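You operate a simulated robot arm through the tools that you are given. There is no shell and no other tool.

Carry out the task below with a simulated robot arm. There is one attempt and no reset: what you move stays moved.

JOB
Glue the yellow flower head onto the long stem and let it set.
Fine: a bead that does not run; glue bottle back in its ring; leave the short stem. Set down upright: glue bottle.

It is judged by the outcome, as a careful person would: the job done as asked, and still so three seconds after it is handed in. It fails if anything else is knocked over, pushed out of place, dropped, spilled or broken.

ROBOT AND FRAMES
A 6-joint arm with a four-finger gripper, fixed in place. Base frame: the origin is at the foot of the arm, x ahead of it, y to its left, z up; the work surface is at about z = 80. Readings come in cm, rad, newtons and seconds.
With the tool pointing down near the work surface it reaches from about 28 to 70 cm from the base axis. Its first joint turns from -2.897 to 2.897 rad. Payload 3.43 kg.
The TCP is the grasp point between the finger pads, 3 cm short of the fingertips. In the tool frame z runs along the fingers and y along their closing line. The gripper opens to 12 cm. The gripper's body begins 8.5 cm behind the TCP.
Orientation is told as [roll, pitch, yaw] about the base's x, y, z axes, in that order, counted from this pose: with the fingers straight down and closing along the base's y, the tool's x points along the base's -x, its y along +y and its z along -z.

CONTROLS
- The arm moves only by the tool drive_tool. Its argument "plan" is one flat list of numbers, 7 for each row, row after row: the shift along the tool's x, y, z in cm, then the turn, a rotation vector about the tool's x, y, z in rad, then the finger opening in cm, from 0 to 12. In form: [dx, dy, dz, rx, ry, rz, hand, dx, dy, dz, rx, ry, rz, hand, ...]. A call has 1 to 20 rows; each row is the pose to reach, as a shift and turn from the pose commanded when the call began, along the tool's axes at that moment. Each row takes 0.2 s and may step no farther than 5 cm and 0.15 rad from the row before; otherwise, or with a gripper value out of range, the whole call is refused. A pose out of reach is approached as far as the arm can. The call stops where the force on the tool passes 40 N (or 10 N more than at its start, if that is more) or the arm is blocked; 0.2 s more then pass. The fingers move at their own pace and stop on an object; they squeeze with about 36 N. The grip force told is the motor's: it shows also when the fingers shut on nothing. Time passes only in rows, and 0.2 s behind the last, so rows that repeat a pose let the fingers close. It gives the time, the measured TCP pose, the force on the tool (base axes), the opening and the grip force at its end, in the units of the frame above (readings bear some noise), with the torque about the TCP (base axes, N m) and any sound that the robot's microphone picked up, and new pictures: "pictures" is both (left out), scene, wrist or none.
- Cameras (640 x 400 px; columns grow to the right, rows downward): "scene" is fixed at [4.98, -65.12, 157.82]; the picture's right is [0.96, -0.28, 0.00], its down [-0.10, -0.35, -0.93] and it looks along [0.26, 0.89, -0.37] (base axes); focal length 314 px, centre (320, 200). "wrist" rides on the gripper at [7.1, -1.7, -12] in the tool frame; the picture's right is [0.23, 0.97, 0.00], its down [-0.81, 0.19, -0.55] and it looks along [-0.54, 0.13, 0.83] (tool axes); focal length 275 px, centre (320, 200). There is no depth. A picture from a camera that has moved, and an enlarged one, comes with that camera's place and axes in the base frame and with its lens.
- lift_body(by): slides the trunk up (or, below 0, down) by that many cm; the arm rides with it, the base frame stays. It gives what a move gives, with no picture.
- close_up(camera, box): a new picture of the part [left, top, right, bottom] of that camera's present view, enlarged. It takes no simulated time.
- job_done(): hands the job in; it is judged then, once.

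Places have to be worked out from the pictures, the camera data and where the tool is seen. Open the gripper and draw the arm clear of the work before you hand the job in, unless the task says otherwise.

The tools are called after "Emit:" by a JSON object that holds its "method" and its "body". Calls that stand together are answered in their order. drive_tool: Moves the arm, as the interface text tells. Its arguments: {"type":"object","properties":{"plan":{"type":"array","items":{"type":"number"}},"pictures":{"type":"string","enum":["both","scene","wrist","none"]}},"required":["plan"]} The other tools are called the same way: lift_body (by) slides the trunk up or down; close_up (camera, box) takes an enlarged picture of a part of a camera's view; job_done () hands the job in.

At the start:

```text
time: 0.0
eef_pos: [49.84, 25.07, 132.41]
orientation: [-0.001, 0.0, 0.0]
wrist_force: [0.4, 0.6, 1.0]
torque: [-0.01, 0.02, -0.01]
width: 11.98
grasp_force: 0.0
trunk travel left (down, up): [-15.0, 29.0]
```

scene: 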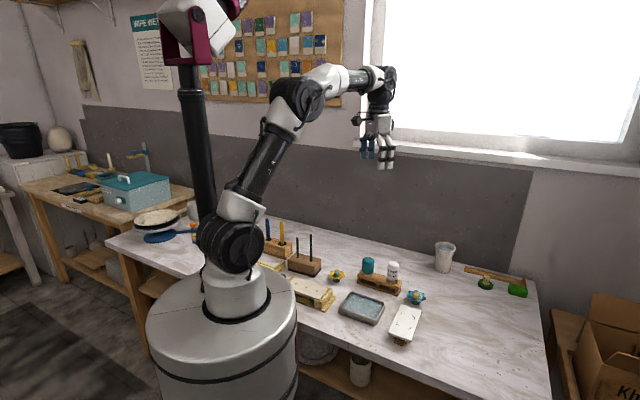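
wrist: 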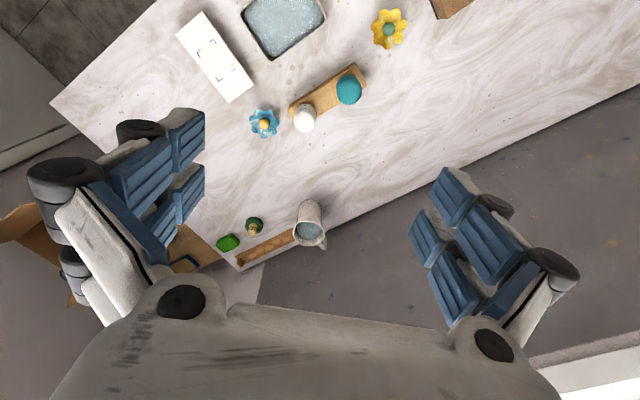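

The pictures show a bench with flower heads, a wooden block with bottles, stems in a holder, a tray and other items. I take enlarged pictures to identify each before moving.

Emit:
{"method": "close_up", "body": {"camera": "scene", "box": [240, 210, 440, 350]}}

Emit:
{"method": "close_up", "body": {"camera": "wrist", "box": [160, 0, 480, 200]}}

Emit:
{"method": "close_up", "body": {"camera": "scene", "box": [400, 230, 560, 350]}}

Emit:
{"method": "close_up", "body": {"camera": "scene", "box": [250, 215, 350, 285]}}

```text
2.86 times, centred on (340, 280) of scene
camera zoom: at [4.98, -65.12, 157.82], right [0.96, -0.28, 0.0], down [-0.1, -0.35, -0.93], along [0.26, 0.89, -0.37], focal length 896 px, centre (263, -29)
```

zoom: 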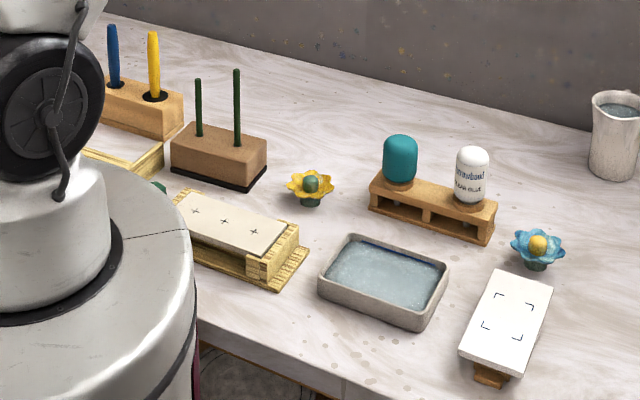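

```text
2.00 times, centred on (320, 100) of wrist
camera zoom: at [42.7, 23.37, 144.62], right [-0.23, 0.97, 0.0], down [0.81, 0.19, 0.55], along [0.54, 0.13, -0.83], focal length 551 px, centre (320, 400)
```

zoom: 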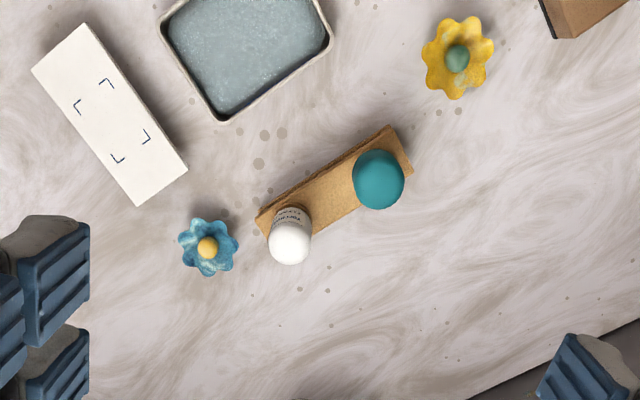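

```text
3.33 times, centred on (480, 290) of scene
camera zoom: at [4.98, -65.12, 157.82], right [0.96, -0.28, 0.0], down [-0.1, -0.35, -0.93], along [0.26, 0.89, -0.37], focal length 1046 px, centre (-213, -100)
```

zoom: 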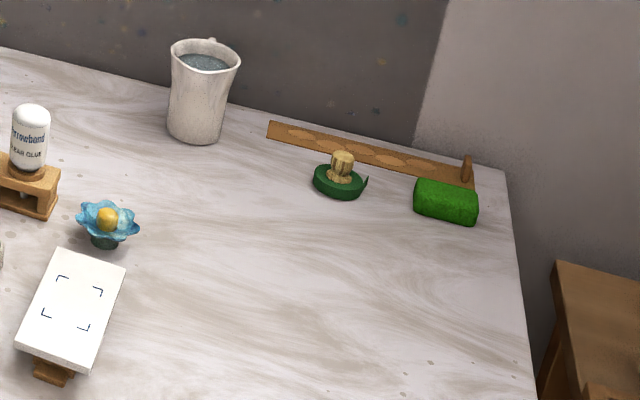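

```text
5.71 times, centred on (300, 250) of scene
camera zoom: at [4.98, -65.12, 157.82], right [0.96, -0.28, 0.0], down [-0.1, -0.35, -0.93], along [0.26, 0.89, -0.37], focal length 1793 px, centre (434, -86)
```

zoom: 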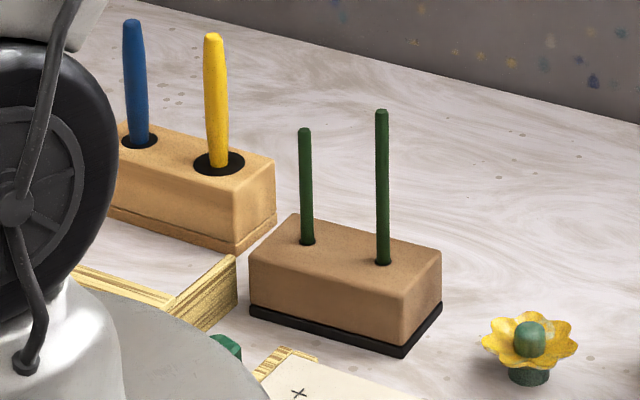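

I'll enlarge the poster and the glue bottle in its rack to read labels and see which way the nozzle faces.

Emit:
{"method": "close_up", "body": {"camera": "scene", "box": [120, 5, 200, 95]}}

Emit:
{"method": "close_up", "body": {"camera": "scene", "box": [345, 245, 415, 305]}}

Emit:
{"method": "close_up", "body": {"camera": "scene", "box": [190, 5, 350, 105]}}

Emit:
{"method": "close_up", "body": {"camera": "scene", "box": [320, 255, 355, 290]}}

Emit:
{"method": "close_up", "body": {"camera": "wrist", "box": [250, 50, 420, 160]}}

```text
4.44 times, centred on (160, 50) of scene
camera zoom: at [4.98, -65.12, 157.82], right [0.96, -0.28, 0.0], down [-0.1, -0.35, -0.93], along [0.26, 0.89, -0.37], focal length 1394 px, centre (1031, 867)
```

zoom: 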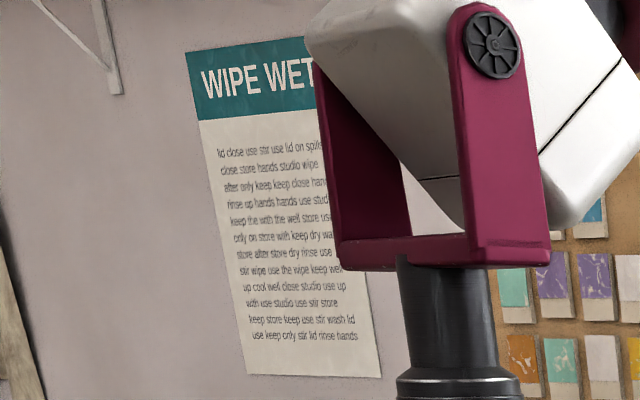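

```text
6.67 times, centred on (380, 275) of scene
camera zoom: at [4.98, -65.12, 157.82], right [0.96, -0.28, 0.0], down [-0.1, -0.35, -0.93], along [0.26, 0.89, -0.37], focal length 2092 px, centre (-80, -300)
```

zoom: 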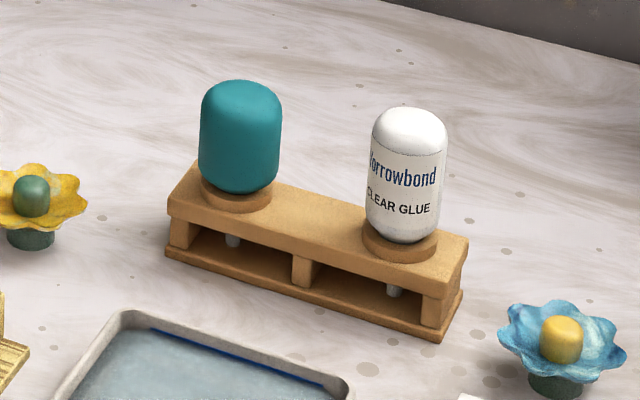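

```text
4.00 times, centred on (270, 55) of scene
camera zoom: at [4.98, -65.12, 157.82], right [0.96, -0.28, 0.0], down [-0.1, -0.35, -0.93], along [0.26, 0.89, -0.37], focal length 1255 px, centre (520, 780)
```

zoom: 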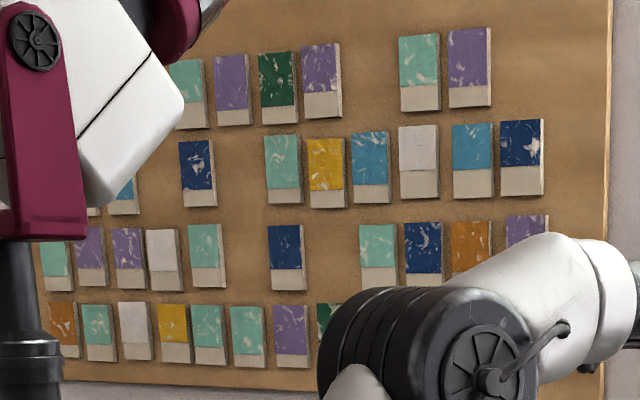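

```text
11.43 times, centred on (338, 272) of scene
camera zoom: at [4.98, -65.12, 157.82], right [0.96, -0.28, 0.0], down [-0.1, -0.35, -0.93], along [0.26, 0.89, -0.37], focal length 3586 px, centre (120, -629)
```

zoom: 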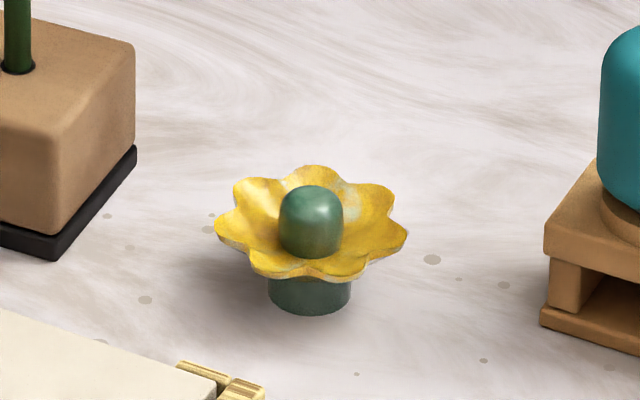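

```text
3.64 times, centred on (335, 105) of wrist
camera zoom: at [42.7, 23.37, 144.62], right [-0.23, 0.97, 0.0], down [0.81, 0.19, 0.55], along [0.54, 0.13, -0.83], focal length 1001 px, centre (266, 546)
```

zoom: 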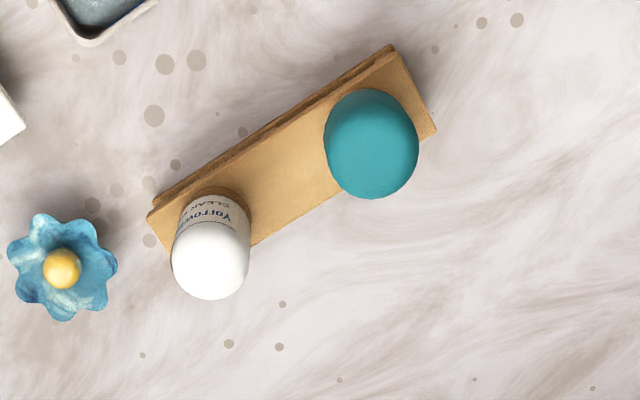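

White "…rowbond CLEAR GLUE" bottle sits nozzle-down in the rack's ring at about (59.5, 24), and the rack runs at 45°. The long stem is near (33, 44), with its top at about z 98. The yellow head is near (41, 35.5). I go above the bottle with the closing line turned 45°, across the rack, for a better look.

Emit:
{"method": "drive_tool", "body": {"plan": [-1.61, -0.18, 3.4, 0, 0, 0.131, 12, -3.22, -0.36, 6.8, 0, 0, 0.262, 12, -4.83, -0.54, 10.2, 0, 0, 0.393, 12, -6.44, -0.71, 13.6, 0, 0, 0.524, 12, -8.05, -0.89, 17.0, 0, 0, 0.654, 12, -9.66, -1.07, 20.4, 0, 0, 0.785, 12, -9.66, -1.07, 20.4, 0, 0, 0.785, 12], "pictures": "both"}}

```text
time: 1.6
eef_pos: [59.45, 24.0, 112.16]
orientation: [0.001, 0.0, -0.789]
wrist_force: [-1.0, -0.1, 0.3]
torque: [-0.03, -0.01, 0.02]
width: 12.02
grasp_force: 0.0
trunk travel left (down, up): [-15.0, 29.0]
camera wrist: at [53.31, 27.81, 124.2], right [0.53, 0.85, 0.0], down [0.71, -0.44, 0.55], along [0.47, -0.29, -0.83], focal length 275 px, centre (320, 200)
```

scene: 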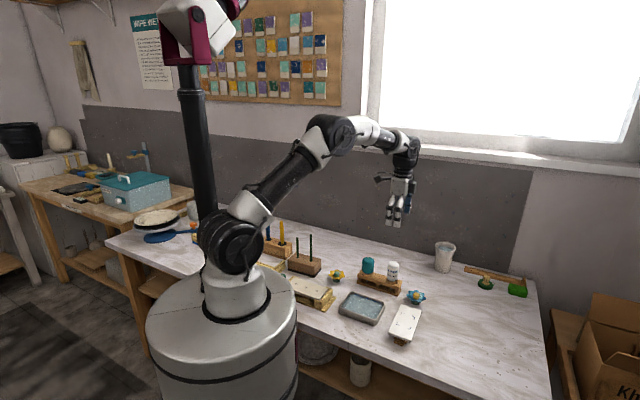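
wrist: 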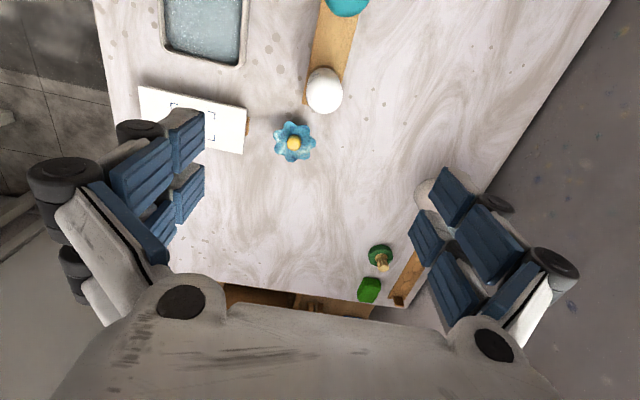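

The bottle top appears at about (324, 91) in the wrist view. I enlarge it to refine its place and check the opening around it.

Emit:
{"method": "close_up", "body": {"camera": "wrist", "box": [240, 0, 420, 112]}}

Emit:
{"method": "close_up", "body": {"camera": "scene", "box": [350, 180, 430, 300]}}

```text
3.56 times, centred on (330, 56) of wrist
camera zoom: at [53.31, 27.81, 124.2], right [0.53, 0.85, 0.0], down [0.71, -0.44, 0.55], along [0.47, -0.29, -0.83], focal length 979 px, centre (284, 712)
```

zoom: 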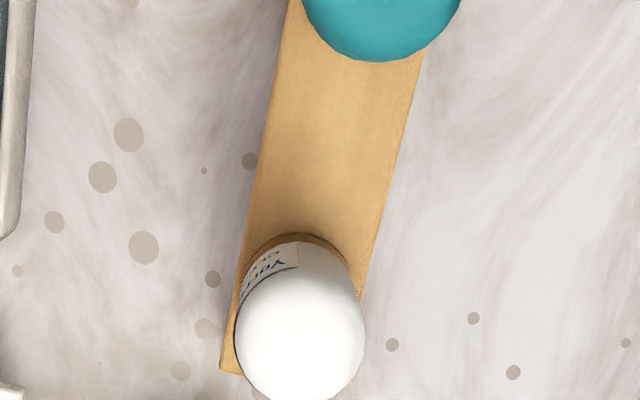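

```text
3.33 times, centred on (390, 240) of scene
camera zoom: at [4.98, -65.12, 157.82], right [0.96, -0.28, 0.0], down [-0.1, -0.35, -0.93], along [0.26, 0.89, -0.37], focal length 1046 px, centre (87, 67)
```

zoom: 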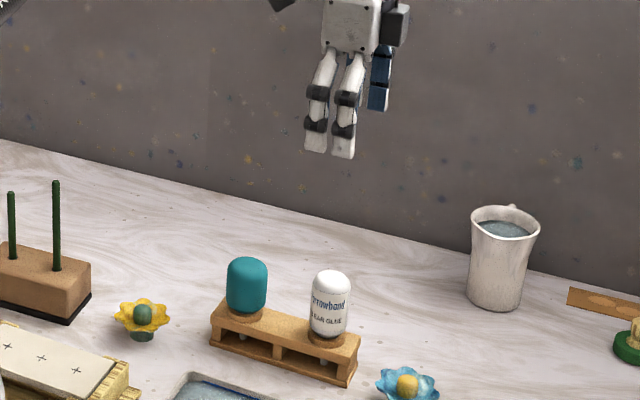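

From the wrist view the bottle axis is at about (59.65, 24.35). I go down to z = 100, with the fingertips still above the bottle, and look again.

Emit:
{"method": "drive_tool", "body": {"plan": [0.05, 0.2, 4, 0, 0, 0, 10, 0.1, 0.4, 8, 0, 0, 0, 9, 0.1, 0.4, 12, 0, 0, 0, 9, 0.1, 0.4, 12, 0, 0, 0, 9], "pictures": "wrist"}}

Emit:
{"method": "close_up", "body": {"camera": "wrist", "box": [220, 40, 420, 165]}}

Emit:
{"method": "close_up", "body": {"camera": "scene", "box": [355, 215, 435, 305]}}

```text
time: 2.6
eef_pos: [59.67, 24.29, 100.06]
orientation: [-0.002, 0.001, -0.785]
wrist_force: [0.2, -0.2, 0.1]
torque: [0.01, 0.01, 0.0]
width: 8.99
grasp_force: 0.1
trunk travel left (down, up): [-15.0, 29.0]
camera wrist: at [53.5, 28.12, 112.13], right [0.53, 0.85, 0.0], down [0.71, -0.44, 0.55], along [0.47, -0.29, -0.83], focal length 275 px, centre (320, 200)
```

wrist: 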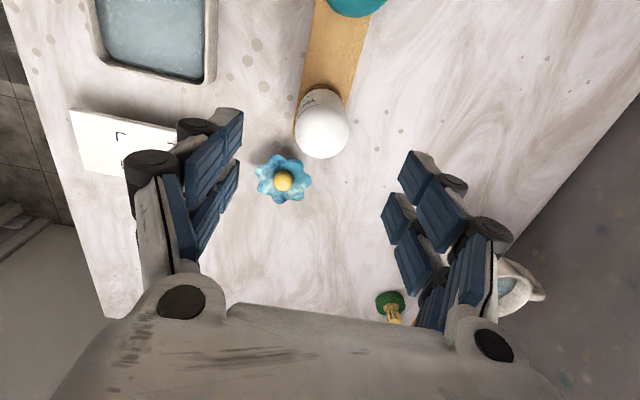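

```text
3.20 times, centred on (320, 102) of wrist
camera zoom: at [53.5, 28.12, 112.13], right [0.53, 0.85, 0.0], down [0.71, -0.44, 0.55], along [0.47, -0.29, -0.83], focal length 881 px, centre (320, 512)
```

zoom: 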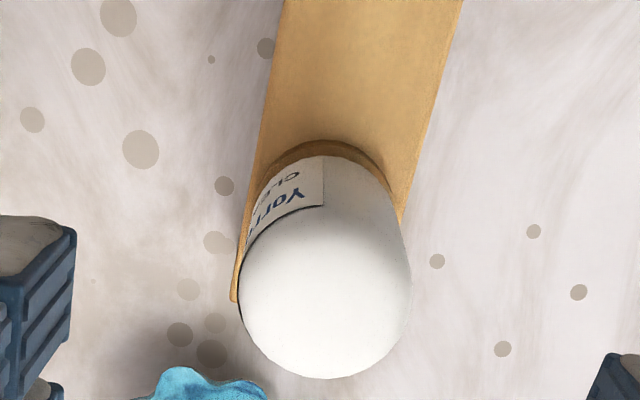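

```text
4.44 times, centred on (395, 260) of scene
camera zoom: at [4.98, -65.12, 157.82], right [0.96, -0.28, 0.0], down [-0.1, -0.35, -0.93], along [0.26, 0.89, -0.37], focal length 1394 px, centre (-13, -67)
```

zoom: 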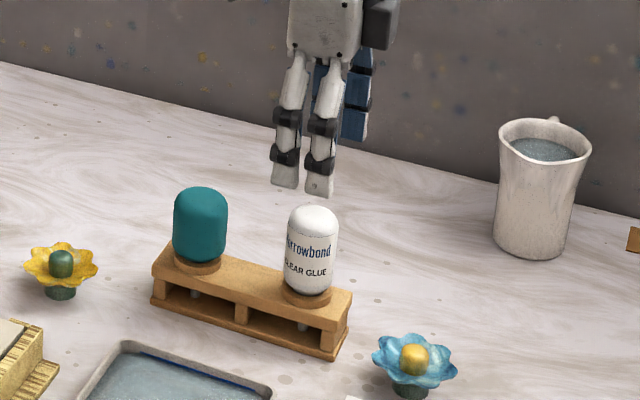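

The bottle axis is within about 0.2 cm of the tool axis. I correct 0.15 cm along the closing line, descend to z ≈ 90.3 with the fingers open, and then close to just short of contact.

Emit:
{"method": "drive_tool", "body": {"plan": [0, 0.15, 3.3, 0, 0, 0, 9, 0, 0.15, 6.6, 0, 0, 0, 9, 0, 0.15, 9.7, 0, 0, 0, 8, 0, 0.15, 9.7, 0, 0, 0, 6, 0, 0.15, 9.7, 0, 0, 0, 5, 0, 0.15, 9.7, 0, 0, 0, 5], "pictures": "both"}}

Emit:
{"method": "close_up", "body": {"camera": "scene", "box": [355, 235, 435, 305]}}

Emit:
{"method": "close_up", "body": {"camera": "wrist", "box": [200, 60, 440, 210]}}

```text
time: 4.0
eef_pos: [59.83, 24.39, 90.38]
orientation: [0.0, 0.0, -0.784]
wrist_force: [0.0, -0.5, 0.2]
torque: [0.0, -0.03, -0.01]
width: 4.98
grasp_force: 0.1
trunk travel left (down, up): [-15.0, 29.0]
camera wrist: at [53.56, 28.33, 102.44], right [0.53, 0.85, 0.0], down [0.71, -0.44, 0.55], along [0.47, -0.29, -0.83], focal length 275 px, centre (320, 200)
```

scene: 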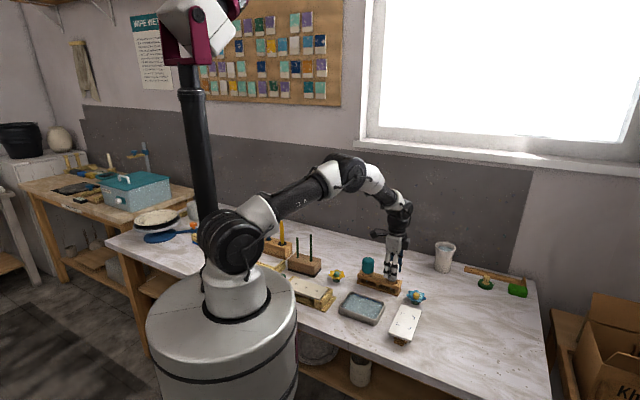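
wrist: 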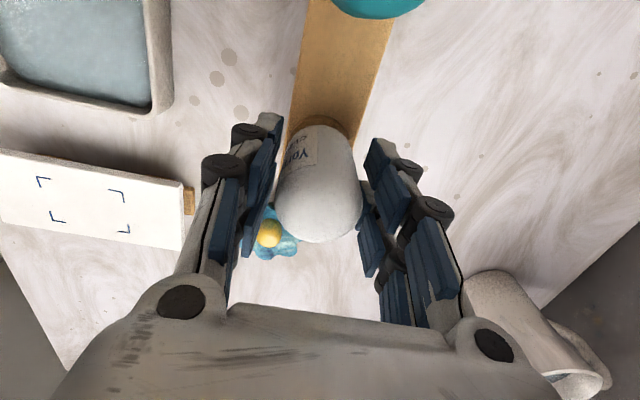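

```text
5.71 times, centred on (395, 270) of scene
camera zoom: at [4.98, -65.12, 157.82], right [0.96, -0.28, 0.0], down [-0.1, -0.35, -0.93], along [0.26, 0.89, -0.37], focal length 1793 px, centre (-109, -200)
```

zoom: 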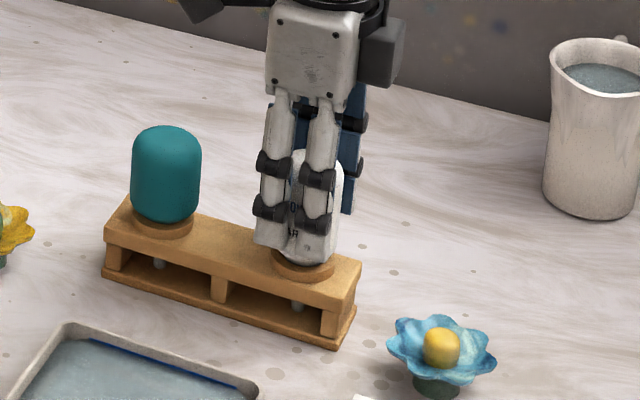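

```text
2.67 times, centred on (320, 135) of wrist
camera zoom: at [53.56, 28.33, 102.44], right [0.53, 0.85, 0.0], down [0.71, -0.44, 0.55], along [0.47, -0.29, -0.83], focal length 734 px, centre (320, 373)
```

zoom: 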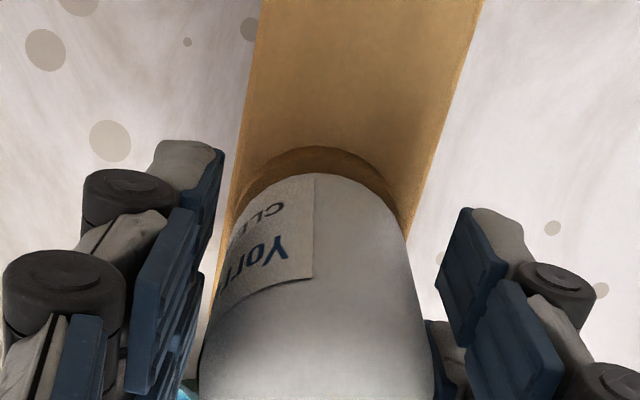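

The fingers straddle the bottle, which looks about 0.15 cm closer to the left (−y) finger. I recentre and close in small steps, watching the grip force so that I don't squeeze glue out early.

Emit:
{"method": "drive_tool", "body": {"plan": [0, -0.15, 0, 0, 0, 0, 5, 0, -0.15, 0, 0, 0, 0, 4.7, 0, -0.15, 0, 0, 0, 0, 4.5, 0, -0.15, 0, 0, 0, 0, 4.4, 0, -0.15, 0, 0, 0, 0, 4.4], "pictures": "wrist"}}

```text
time: 5.2
eef_pos: [59.65, 24.44, 90.36]
orientation: [0.0, 0.001, -0.785]
wrist_force: [0.4, -0.4, 0.2]
torque: [0.01, 0.01, 0.01]
width: 4.41
grasp_force: 0.1
trunk travel left (down, up): [-15.0, 29.0]
camera wrist: at [53.46, 28.21, 102.49], right [0.53, 0.85, 0.0], down [0.71, -0.44, 0.55], along [0.47, -0.29, -0.83], focal length 275 px, centre (320, 200)
```

wrist: 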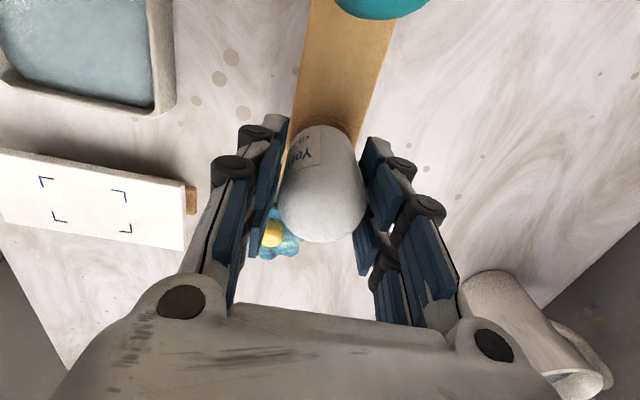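

There is no contact yet at 4.4 cm, so I keep closing in small steps.

Emit:
{"method": "drive_tool", "body": {"plan": [0, 0, 0, 0, 0, 0, 4.3, 0, 0, 0, 0, 0, 0, 4.25, 0, 0, 0, 0, 0, 0, 4.2, 0, 0, 0, 0, 0, 0, 4.2], "pictures": "none"}}

```text
time: 6.2
eef_pos: [59.63, 24.24, 90.28]
orientation: [0.0, 0.0, -0.787]
wrist_force: [0.6, 0.7, 0.0]
torque: [0.0, 0.02, 0.04]
width: 4.17
grasp_force: 0.1
trunk travel left (down, up): [-15.0, 29.0]
```

Still no contact at 4.2 cm, so I close further in small steps.

Emit:
{"method": "drive_tool", "body": {"plan": [0, 0, 0, 0, 0, 0, 4.15, 0, 0, 0, 0, 0, 0, 4.1, 0, 0, 0, 0, 0, 0, 4.05, 0, 0, 0, 0, 0, 0, 4.05], "pictures": "none"}}

```text
time: 7.2
eef_pos: [59.67, 24.38, 90.31]
orientation: [0.0, 0.0, -0.784]
wrist_force: [0.7, -0.1, 0.2]
torque: [0.01, 0.0, -0.02]
width: 4.12
grasp_force: 0.0
trunk travel left (down, up): [-15.0, 29.0]
```

Emit:
{"method": "drive_tool", "body": {"plan": [0, 0, 0, 0, 0, 0, 4.0, 0, 0, 0, 0, 0, 0, 4.0], "pictures": "wrist"}}

Emit:
{"method": "close_up", "body": {"camera": "wrist", "box": [200, 60, 440, 210]}}

```text
time: 7.8
eef_pos: [59.55, 24.34, 90.46]
orientation: [-0.001, 0.0, -0.785]
wrist_force: [-0.9, -1.3, 0.6]
torque: [0.0, -0.01, -0.02]
width: 4.01
grasp_force: 0.1
trunk travel left (down, up): [-15.0, 29.0]
camera wrist: at [53.46, 28.21, 102.48], right [0.53, 0.85, 0.0], down [0.71, -0.44, 0.55], along [0.47, -0.29, -0.83], focal length 275 px, centre (320, 200)
```

wrist: 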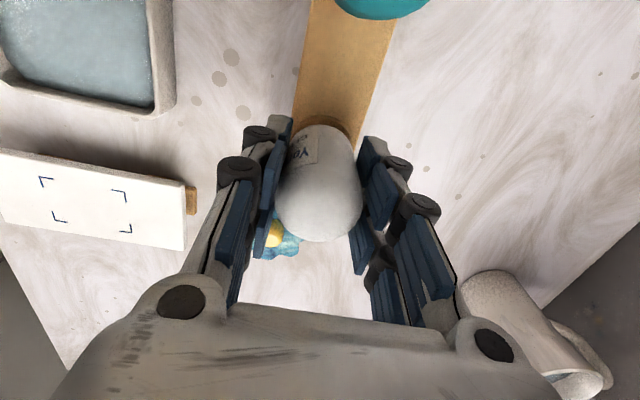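

```text
2.67 times, centred on (320, 135) of wrist
camera zoom: at [53.46, 28.21, 102.48], right [0.53, 0.85, 0.0], down [0.71, -0.44, 0.55], along [0.47, -0.29, -0.83], focal length 734 px, centre (320, 373)
```

zoom: 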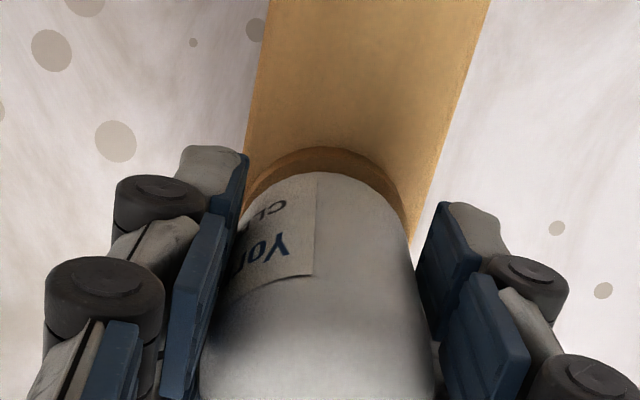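

The right finger seems to touch and has nudged the bottle slightly within its ring. The left finger is nearly touching, so I continue in small steps.

Emit:
{"method": "drive_tool", "body": {"plan": [0, 0, 0, 0, 0, 0, 3.95, 0, 0, 0, 0, 0, 0, 3.9, 0, 0, 0, 0, 0, 0, 3.9], "pictures": "none"}}

```text
time: 8.6
eef_pos: [59.64, 24.28, 90.22]
orientation: [0.0, 0.0, -0.785]
wrist_force: [0.4, 0.4, 0.2]
torque: [0.01, 0.0, -0.01]
width: 4.01
grasp_force: 0.6
trunk travel left (down, up): [-15.0, 29.0]
```

Contact is at about 4.0 cm with a grip force of 0.6 N. I tighten a little more to see how force follows the command.

Emit:
{"method": "drive_tool", "body": {"plan": [0, 0, 0, 0, 0, 0, 3.8, 0, 0, 0, 0, 0, 0, 3.8], "pictures": "none"}}

```text
time: 9.2
eef_pos: [59.64, 24.31, 90.35]
orientation: [0.001, 0.0, -0.786]
wrist_force: [-0.4, 0.5, 0.5]
torque: [-0.03, 0.04, 0.02]
width: 3.9
grasp_force: 14.2
trunk travel left (down, up): [-15.0, 29.0]
```

Emit:
{"method": "drive_tool", "body": {"plan": [0, 0, 0, 0, 0, 0, 3.8], "pictures": "both"}}

Emit:
{"method": "close_up", "body": {"camera": "scene", "box": [365, 250, 425, 305]}}

```text
time: 9.6
eef_pos: [59.68, 24.44, 90.23]
orientation: [0.002, 0.001, -0.786]
wrist_force: [0.0, -0.4, 1.3]
torque: [-0.01, 0.01, 0.02]
width: 3.9
grasp_force: 14.4
trunk travel left (down, up): [-15.0, 29.0]
camera wrist: at [53.46, 28.21, 102.49], right [0.53, 0.85, 0.0], down [0.71, -0.44, 0.55], along [0.47, -0.29, -0.83], focal length 275 px, centre (320, 200)
```

scene: 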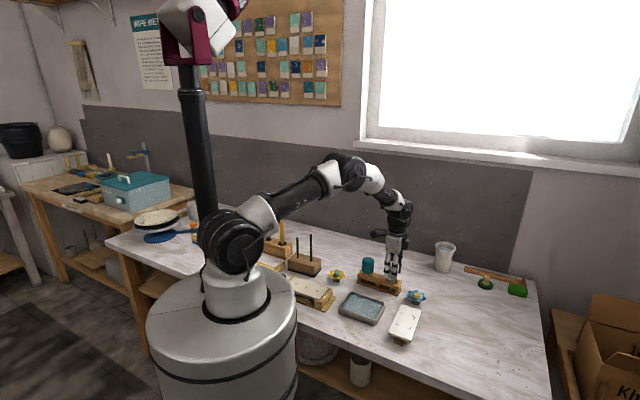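
wrist: 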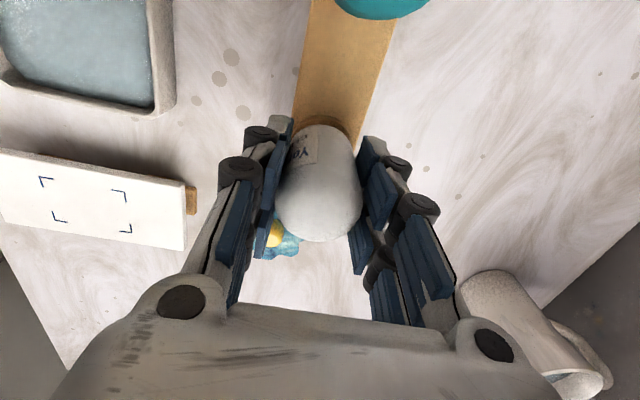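

```text
7.27 times, centred on (395, 278) of scene
camera zoom: at [4.98, -65.12, 157.82], right [0.96, -0.28, 0.0], down [-0.1, -0.35, -0.93], along [0.26, 0.89, -0.37], focal length 2282 px, centre (-226, -364)
```

zoom: 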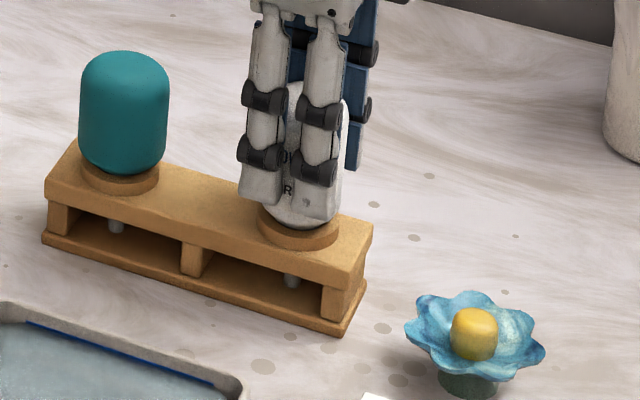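

The grip holds steady at 14.4 N with no glue visible, so I lift the bottle straight up slowly.

Emit:
{"method": "drive_tool", "body": {"plan": [0, 0, -0.7, 0, 0, 0, 3.8, 0, 0, -1.5, 0, 0, 0, 3.8, 0, 0, -2.5, 0, 0, 0, 3.8, 0, 0, -4, 0, 0, 0, 3.8, 0, 0, -6, 0, 0, 0, 3.8, 0, 0, -6, 0, 0, 0, 3.8], "pictures": "both"}}

Emit:
{"method": "close_up", "body": {"camera": "scene", "box": [355, 225, 435, 305]}}

```text
time: 11.0
eef_pos: [59.66, 24.43, 96.41]
orientation: [-0.002, -0.001, -0.785]
wrist_force: [0.4, 0.2, -0.6]
torque: [0.03, 0.01, -0.03]
width: 3.94
grasp_force: 10.0
trunk travel left (down, up): [-15.0, 29.0]
camera wrist: at [53.49, 28.17, 108.57], right [0.53, 0.85, 0.0], down [0.71, -0.44, 0.55], along [0.47, -0.29, -0.83], focal length 275 px, centre (320, 200)
```

scene: 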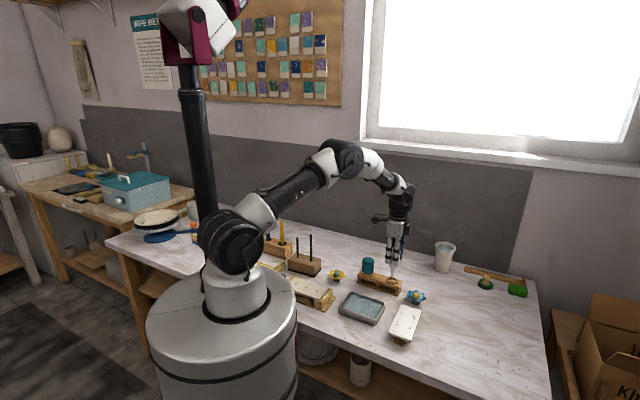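
wrist: 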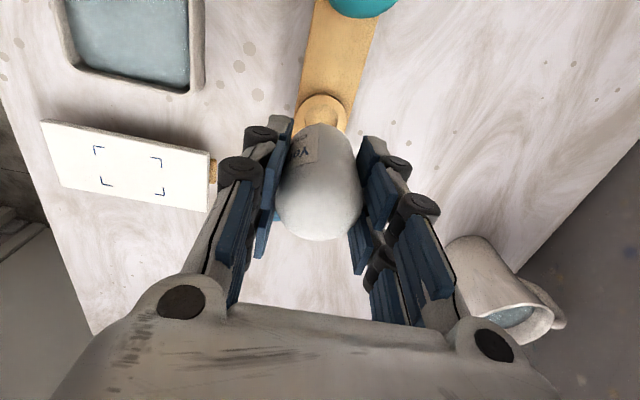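

```text
5.00 times, centred on (395, 265) of scene
camera zoom: at [4.98, -65.12, 157.82], right [0.96, -0.28, 0.0], down [-0.1, -0.35, -0.93], along [0.26, 0.89, -0.37], focal length 1569 px, centre (-55, -125)
```

zoom: 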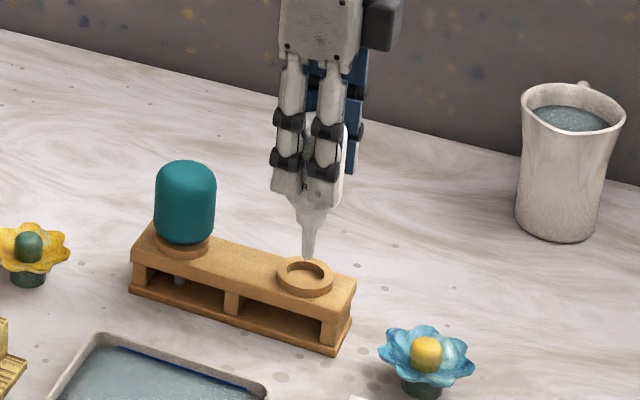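

The bottle is held clear of the ring with its nozzle tip about 9.6 cm below the TCP. I raise it further and carry it smoothly beside the long stem, keeping the nozzle above stem height, so the wrist camera can locate the stem top.

Emit:
{"method": "drive_tool", "body": {"plan": [0, 0, -3, 0, 0, 0, 3.8, 0, 0, -6, 0, 0, 0, 3.8, 0, 0, -9, 0, 0, 0, 3.8, 0, 0, -12, 0, 0, 0, 3.8, 2.778, -0.496, -12.46, 0, 0, 0, 3.8, 5.556, -0.992, -12.92, 0, 0, 0, 3.8, 8.334, -1.488, -13.38, 0, 0, 0, 3.8, 11.112, -1.984, -13.84, 0, 0, 0, 3.8, 13.89, -2.48, -14.3, 0, 0, 0, 3.8, 16.668, -2.976, -14.76, 0, 0, 0, 3.8, 19.446, -3.472, -15.22, 0, 0, 0, 3.8, 22.224, -3.968, -15.68, 0, 0, 0, 3.8, 25.0, -4.464, -16.14, 0, 0, 0, 3.8, 27.78, -4.96, -16.6, 0, 0, 0, 3.8, 27.78, -4.96, -16.6, 0, 0, 0, 3.8], "pictures": "both"}}

Emit:
{"method": "close_up", "body": {"camera": "wrist", "box": [220, 0, 420, 125]}}

Emit:
{"method": "close_up", "body": {"camera": "scene", "box": [260, 180, 360, 290]}}

```text
time: 14.2
eef_pos: [36.47, 40.5, 113.0]
orientation: [-0.003, 0.001, -0.787]
wrist_force: [-0.4, -0.5, -0.7]
torque: [-0.01, -0.01, -0.02]
width: 3.94
grasp_force: 14.4
trunk travel left (down, up): [-15.0, 29.0]
camera wrist: at [30.36, 44.35, 125.18], right [0.53, 0.85, 0.0], down [0.71, -0.44, 0.55], along [0.47, -0.29, -0.83], focal length 275 px, centre (320, 200)
```

scene: 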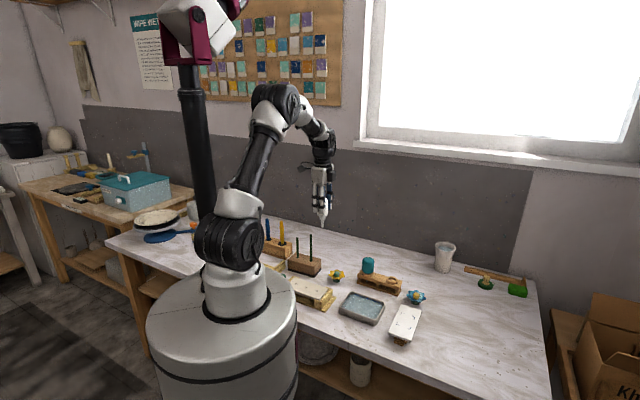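
wrist: 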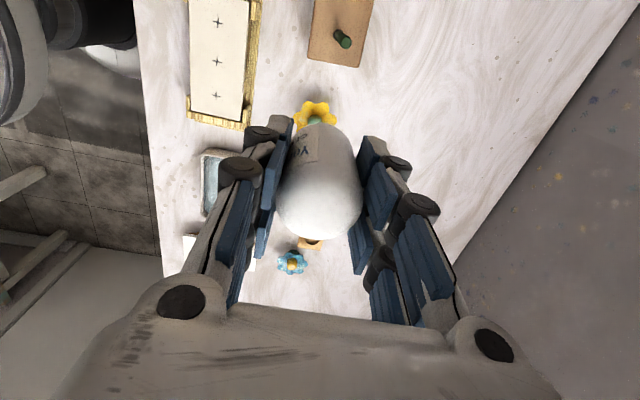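

```text
3.20 times, centred on (320, 62) of wrist
camera zoom: at [30.36, 44.35, 125.18], right [0.53, 0.85, 0.0], down [0.71, -0.44, 0.55], along [0.47, -0.29, -0.83], focal length 881 px, centre (320, 640)
```

zoom: 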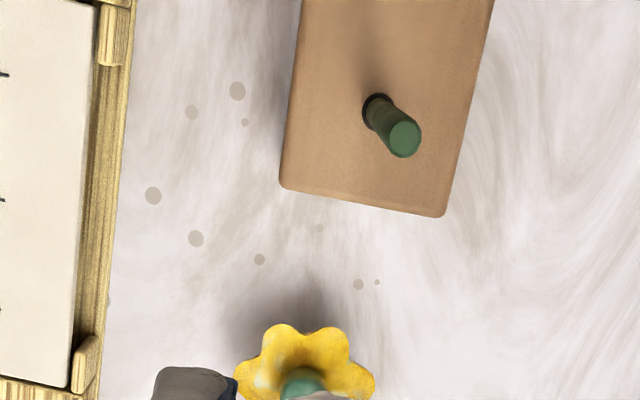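

```text
3.64 times, centred on (310, 235) of scene
camera zoom: at [4.98, -65.12, 157.82], right [0.96, -0.28, 0.0], down [-0.1, -0.35, -0.93], along [0.26, 0.89, -0.37], focal length 1141 px, centre (356, 73)
```

zoom: 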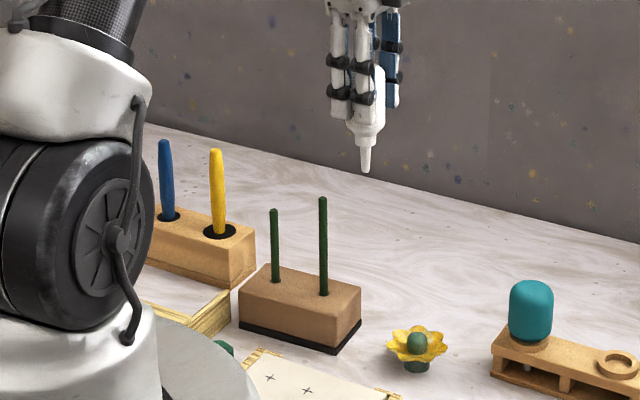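

The wrist and scene views agree: the long stem is at about (33.15, 45.27) with its top at z ≈ 97.7. The nozzle tip appears about 10 cm below the TCP and slightly offset, so I enlarge the bottle to check for tilt.

Emit:
{"method": "close_up", "body": {"camera": "scene", "box": [300, 165, 350, 235]}}

Emit:
{"method": "close_up", "body": {"camera": "wrist", "box": [220, 90, 420, 260]}}

```text
5.71 times, centred on (325, 200) of scene
camera zoom: at [4.98, -65.12, 157.82], right [0.96, -0.28, 0.0], down [-0.1, -0.35, -0.93], along [0.26, 0.89, -0.37], focal length 1793 px, centre (291, 200)
```

zoom: 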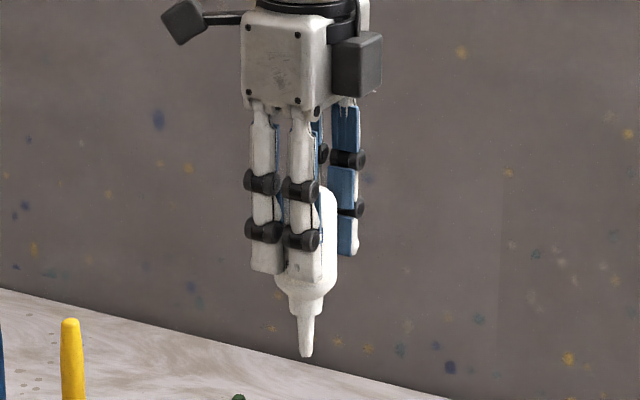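

```text
2.35 times, centred on (320, 175) of wrist
camera zoom: at [30.36, 44.35, 125.18], right [0.53, 0.85, 0.0], down [0.71, -0.44, 0.55], along [0.47, -0.29, -0.83], focal length 648 px, centre (320, 259)
```

zoom: 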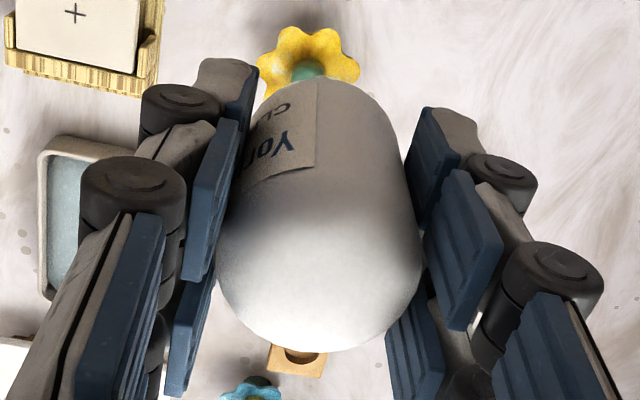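

The bottle hangs vertical, about 0.3 cm toward tool −x of the TCP. I move so that the nozzle is over the long stem, still about 4 to 5 cm above its top.

Emit:
{"method": "drive_tool", "body": {"plan": [2.0, 0.34, 0, 0, 0, 0, 3.8, 4.0, 0.68, 0, 0, 0, 0, 3.8, 6.0, 1.02, 0, 0, 0, 0, 3.8, 6.0, 1.02, 1.5, 0, 0, 0, 3.8, 6.0, 1.02, 3.0, 0, 0, 0, 3.8, 6.0, 1.02, 3.0, 0, 0, 0, 3.8], "pictures": "both"}}

Emit:
{"method": "close_up", "body": {"camera": "scene", "box": [290, 190, 340, 280]}}

Emit:
{"method": "close_up", "body": {"camera": "wrist", "box": [260, 0, 380, 130]}}

```text
time: 15.6
eef_pos: [32.9, 45.4, 110.0]
orientation: [-0.001, 0.0, -0.784]
wrist_force: [-0.2, 1.1, -0.1]
torque: [-0.01, -0.02, 0.03]
width: 3.93
grasp_force: 14.2
trunk travel left (down, up): [-15.0, 29.0]
camera wrist: at [26.79, 49.31, 122.13], right [0.53, 0.85, 0.0], down [0.71, -0.44, 0.55], along [0.47, -0.29, -0.83], focal length 275 px, centre (320, 200)
```

scene: 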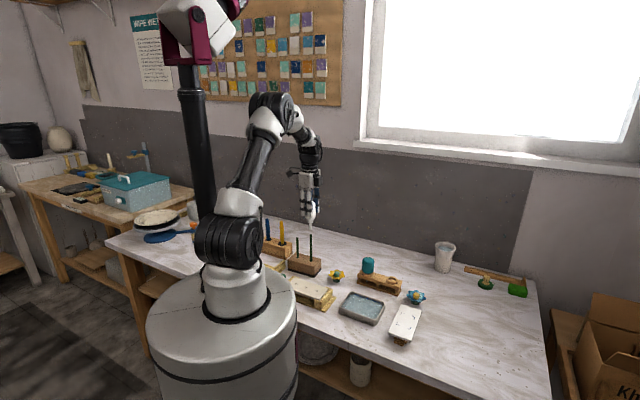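
wrist: 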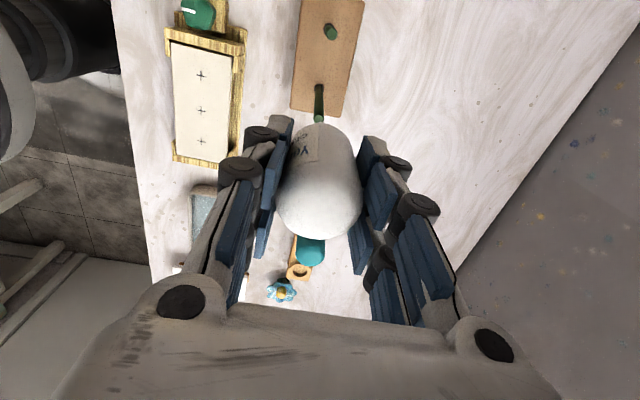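

```text
4.44 times, centred on (315, 235) of scene
camera zoom: at [4.98, -65.12, 157.82], right [0.96, -0.28, 0.0], down [-0.1, -0.35, -0.93], along [0.26, 0.89, -0.37], focal length 1394 px, centre (342, 44)
```

zoom: 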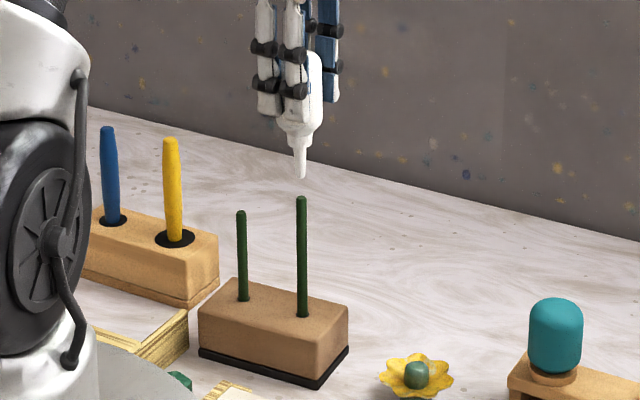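

```text
3.08 times, centred on (320, 65) of wrist
camera zoom: at [26.79, 49.31, 122.13], right [0.53, 0.85, 0.0], down [0.71, -0.44, 0.55], along [0.47, -0.29, -0.83], focal length 847 px, centre (320, 615)
```

zoom: 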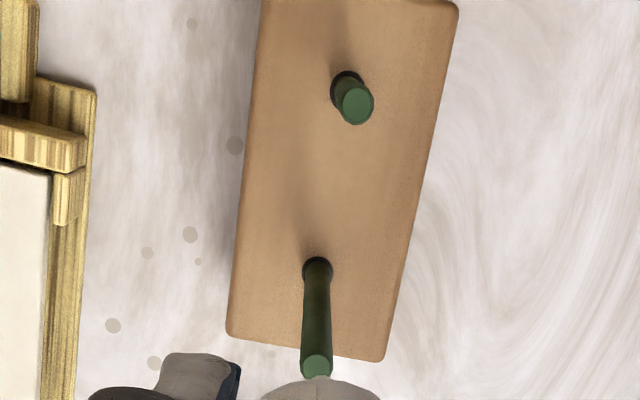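

The nozzle and stem are lined up in both views, with the tip about 2 cm above the stem top. I descend 1.5 cm and check the gap closely before squeezing.

Emit:
{"method": "drive_tool", "body": {"plan": [0, 0, 0.5, 0, 0, 0, 3.8, 0, 0, 1.0, 0, 0, 0, 3.8, 0, 0, 1.5, 0, 0, 0, 3.8, 0, 0, 1.5, 0, 0, 0, 3.8], "pictures": "wrist"}}

Emit:
{"method": "close_up", "body": {"camera": "scene", "box": [298, 218, 322, 248]}}

Emit:
{"method": "close_up", "body": {"camera": "wrist", "box": [290, 80, 350, 140]}}

```text
time: 16.6
eef_pos: [33.04, 45.5, 108.44]
orientation: [0.001, 0.0, -0.787]
wrist_force: [0.4, 0.3, -0.9]
torque: [-0.04, -0.01, 0.0]
width: 3.93
grasp_force: 10.2
trunk travel left (down, up): [-15.0, 29.0]
camera wrist: at [26.79, 49.32, 120.63], right [0.53, 0.85, 0.0], down [0.71, -0.44, 0.55], along [0.47, -0.29, -0.83], focal length 275 px, centre (320, 200)
```

wrist: 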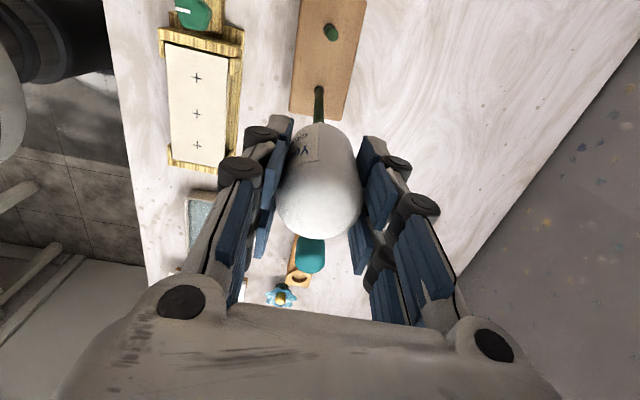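

```text
13.33 times, centred on (310, 233) of scene
camera zoom: at [4.98, -65.12, 157.82], right [0.96, -0.28, 0.0], down [-0.1, -0.35, -0.93], along [0.26, 0.89, -0.37], focal length 4183 px, centre (453, -240)
```

zoom: 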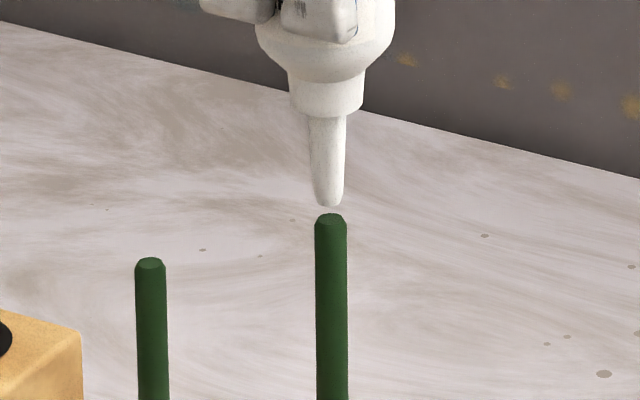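

```text
6.67 times, centred on (320, 110) of wrist
camera zoom: at [26.79, 49.32, 120.63], right [0.53, 0.85, 0.0], down [0.71, -0.44, 0.55], along [0.47, -0.29, -0.83], focal length 1835 px, centre (320, 800)
```

zoom: 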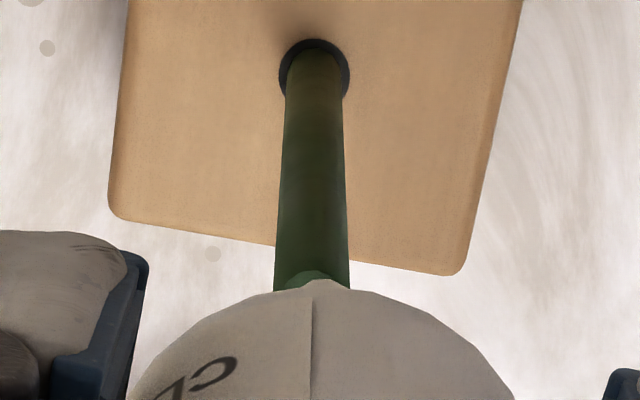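

The gap is about 0.5 cm and the nozzle is centred to within about 0.1 cm. I lower 0.2 cm, shift 0.1 cm, and give one short, light squeeze to 3.7 cm before relaxing to 3.8 cm.

Emit:
{"method": "drive_tool", "body": {"plan": [-0.1, 0, 0.2, 0, 0, 0, 3.8, -0.1, 0, 0.2, 0, 0, 0, 3.8, -0.1, 0, 0.2, 0, 0, 0, 3.7, -0.1, 0, 0.2, 0, 0, 0, 3.8, -0.1, 0, 0.2, 0, 0, 0, 3.8], "pictures": "wrist"}}

Emit:
{"method": "close_up", "body": {"camera": "scene", "box": [298, 218, 322, 248]}}

```text
time: 17.8
eef_pos: [33.13, 45.45, 108.31]
orientation: [0.0, 0.0, -0.786]
wrist_force: [0.5, 0.3, -0.2]
torque: [0.01, 0.03, 0.02]
width: 3.88
grasp_force: 14.5
trunk travel left (down, up): [-15.0, 29.0]
camera wrist: at [26.83, 49.25, 120.45], right [0.53, 0.85, 0.0], down [0.71, -0.44, 0.55], along [0.47, -0.29, -0.83], focal length 275 px, centre (320, 200)
```

wrist: 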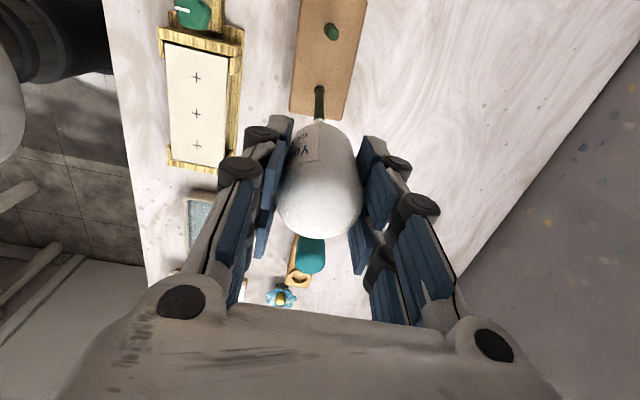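

```text
13.33 times, centred on (310, 233) of scene
camera zoom: at [4.98, -65.12, 157.82], right [0.96, -0.28, 0.0], down [-0.1, -0.35, -0.93], along [0.26, 0.89, -0.37], focal length 4183 px, centre (453, -240)
```

zoom: 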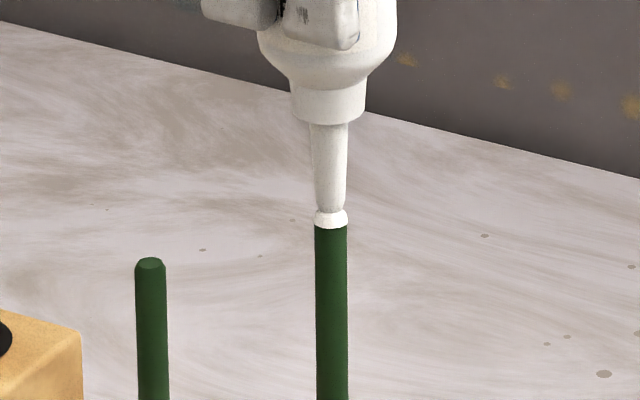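

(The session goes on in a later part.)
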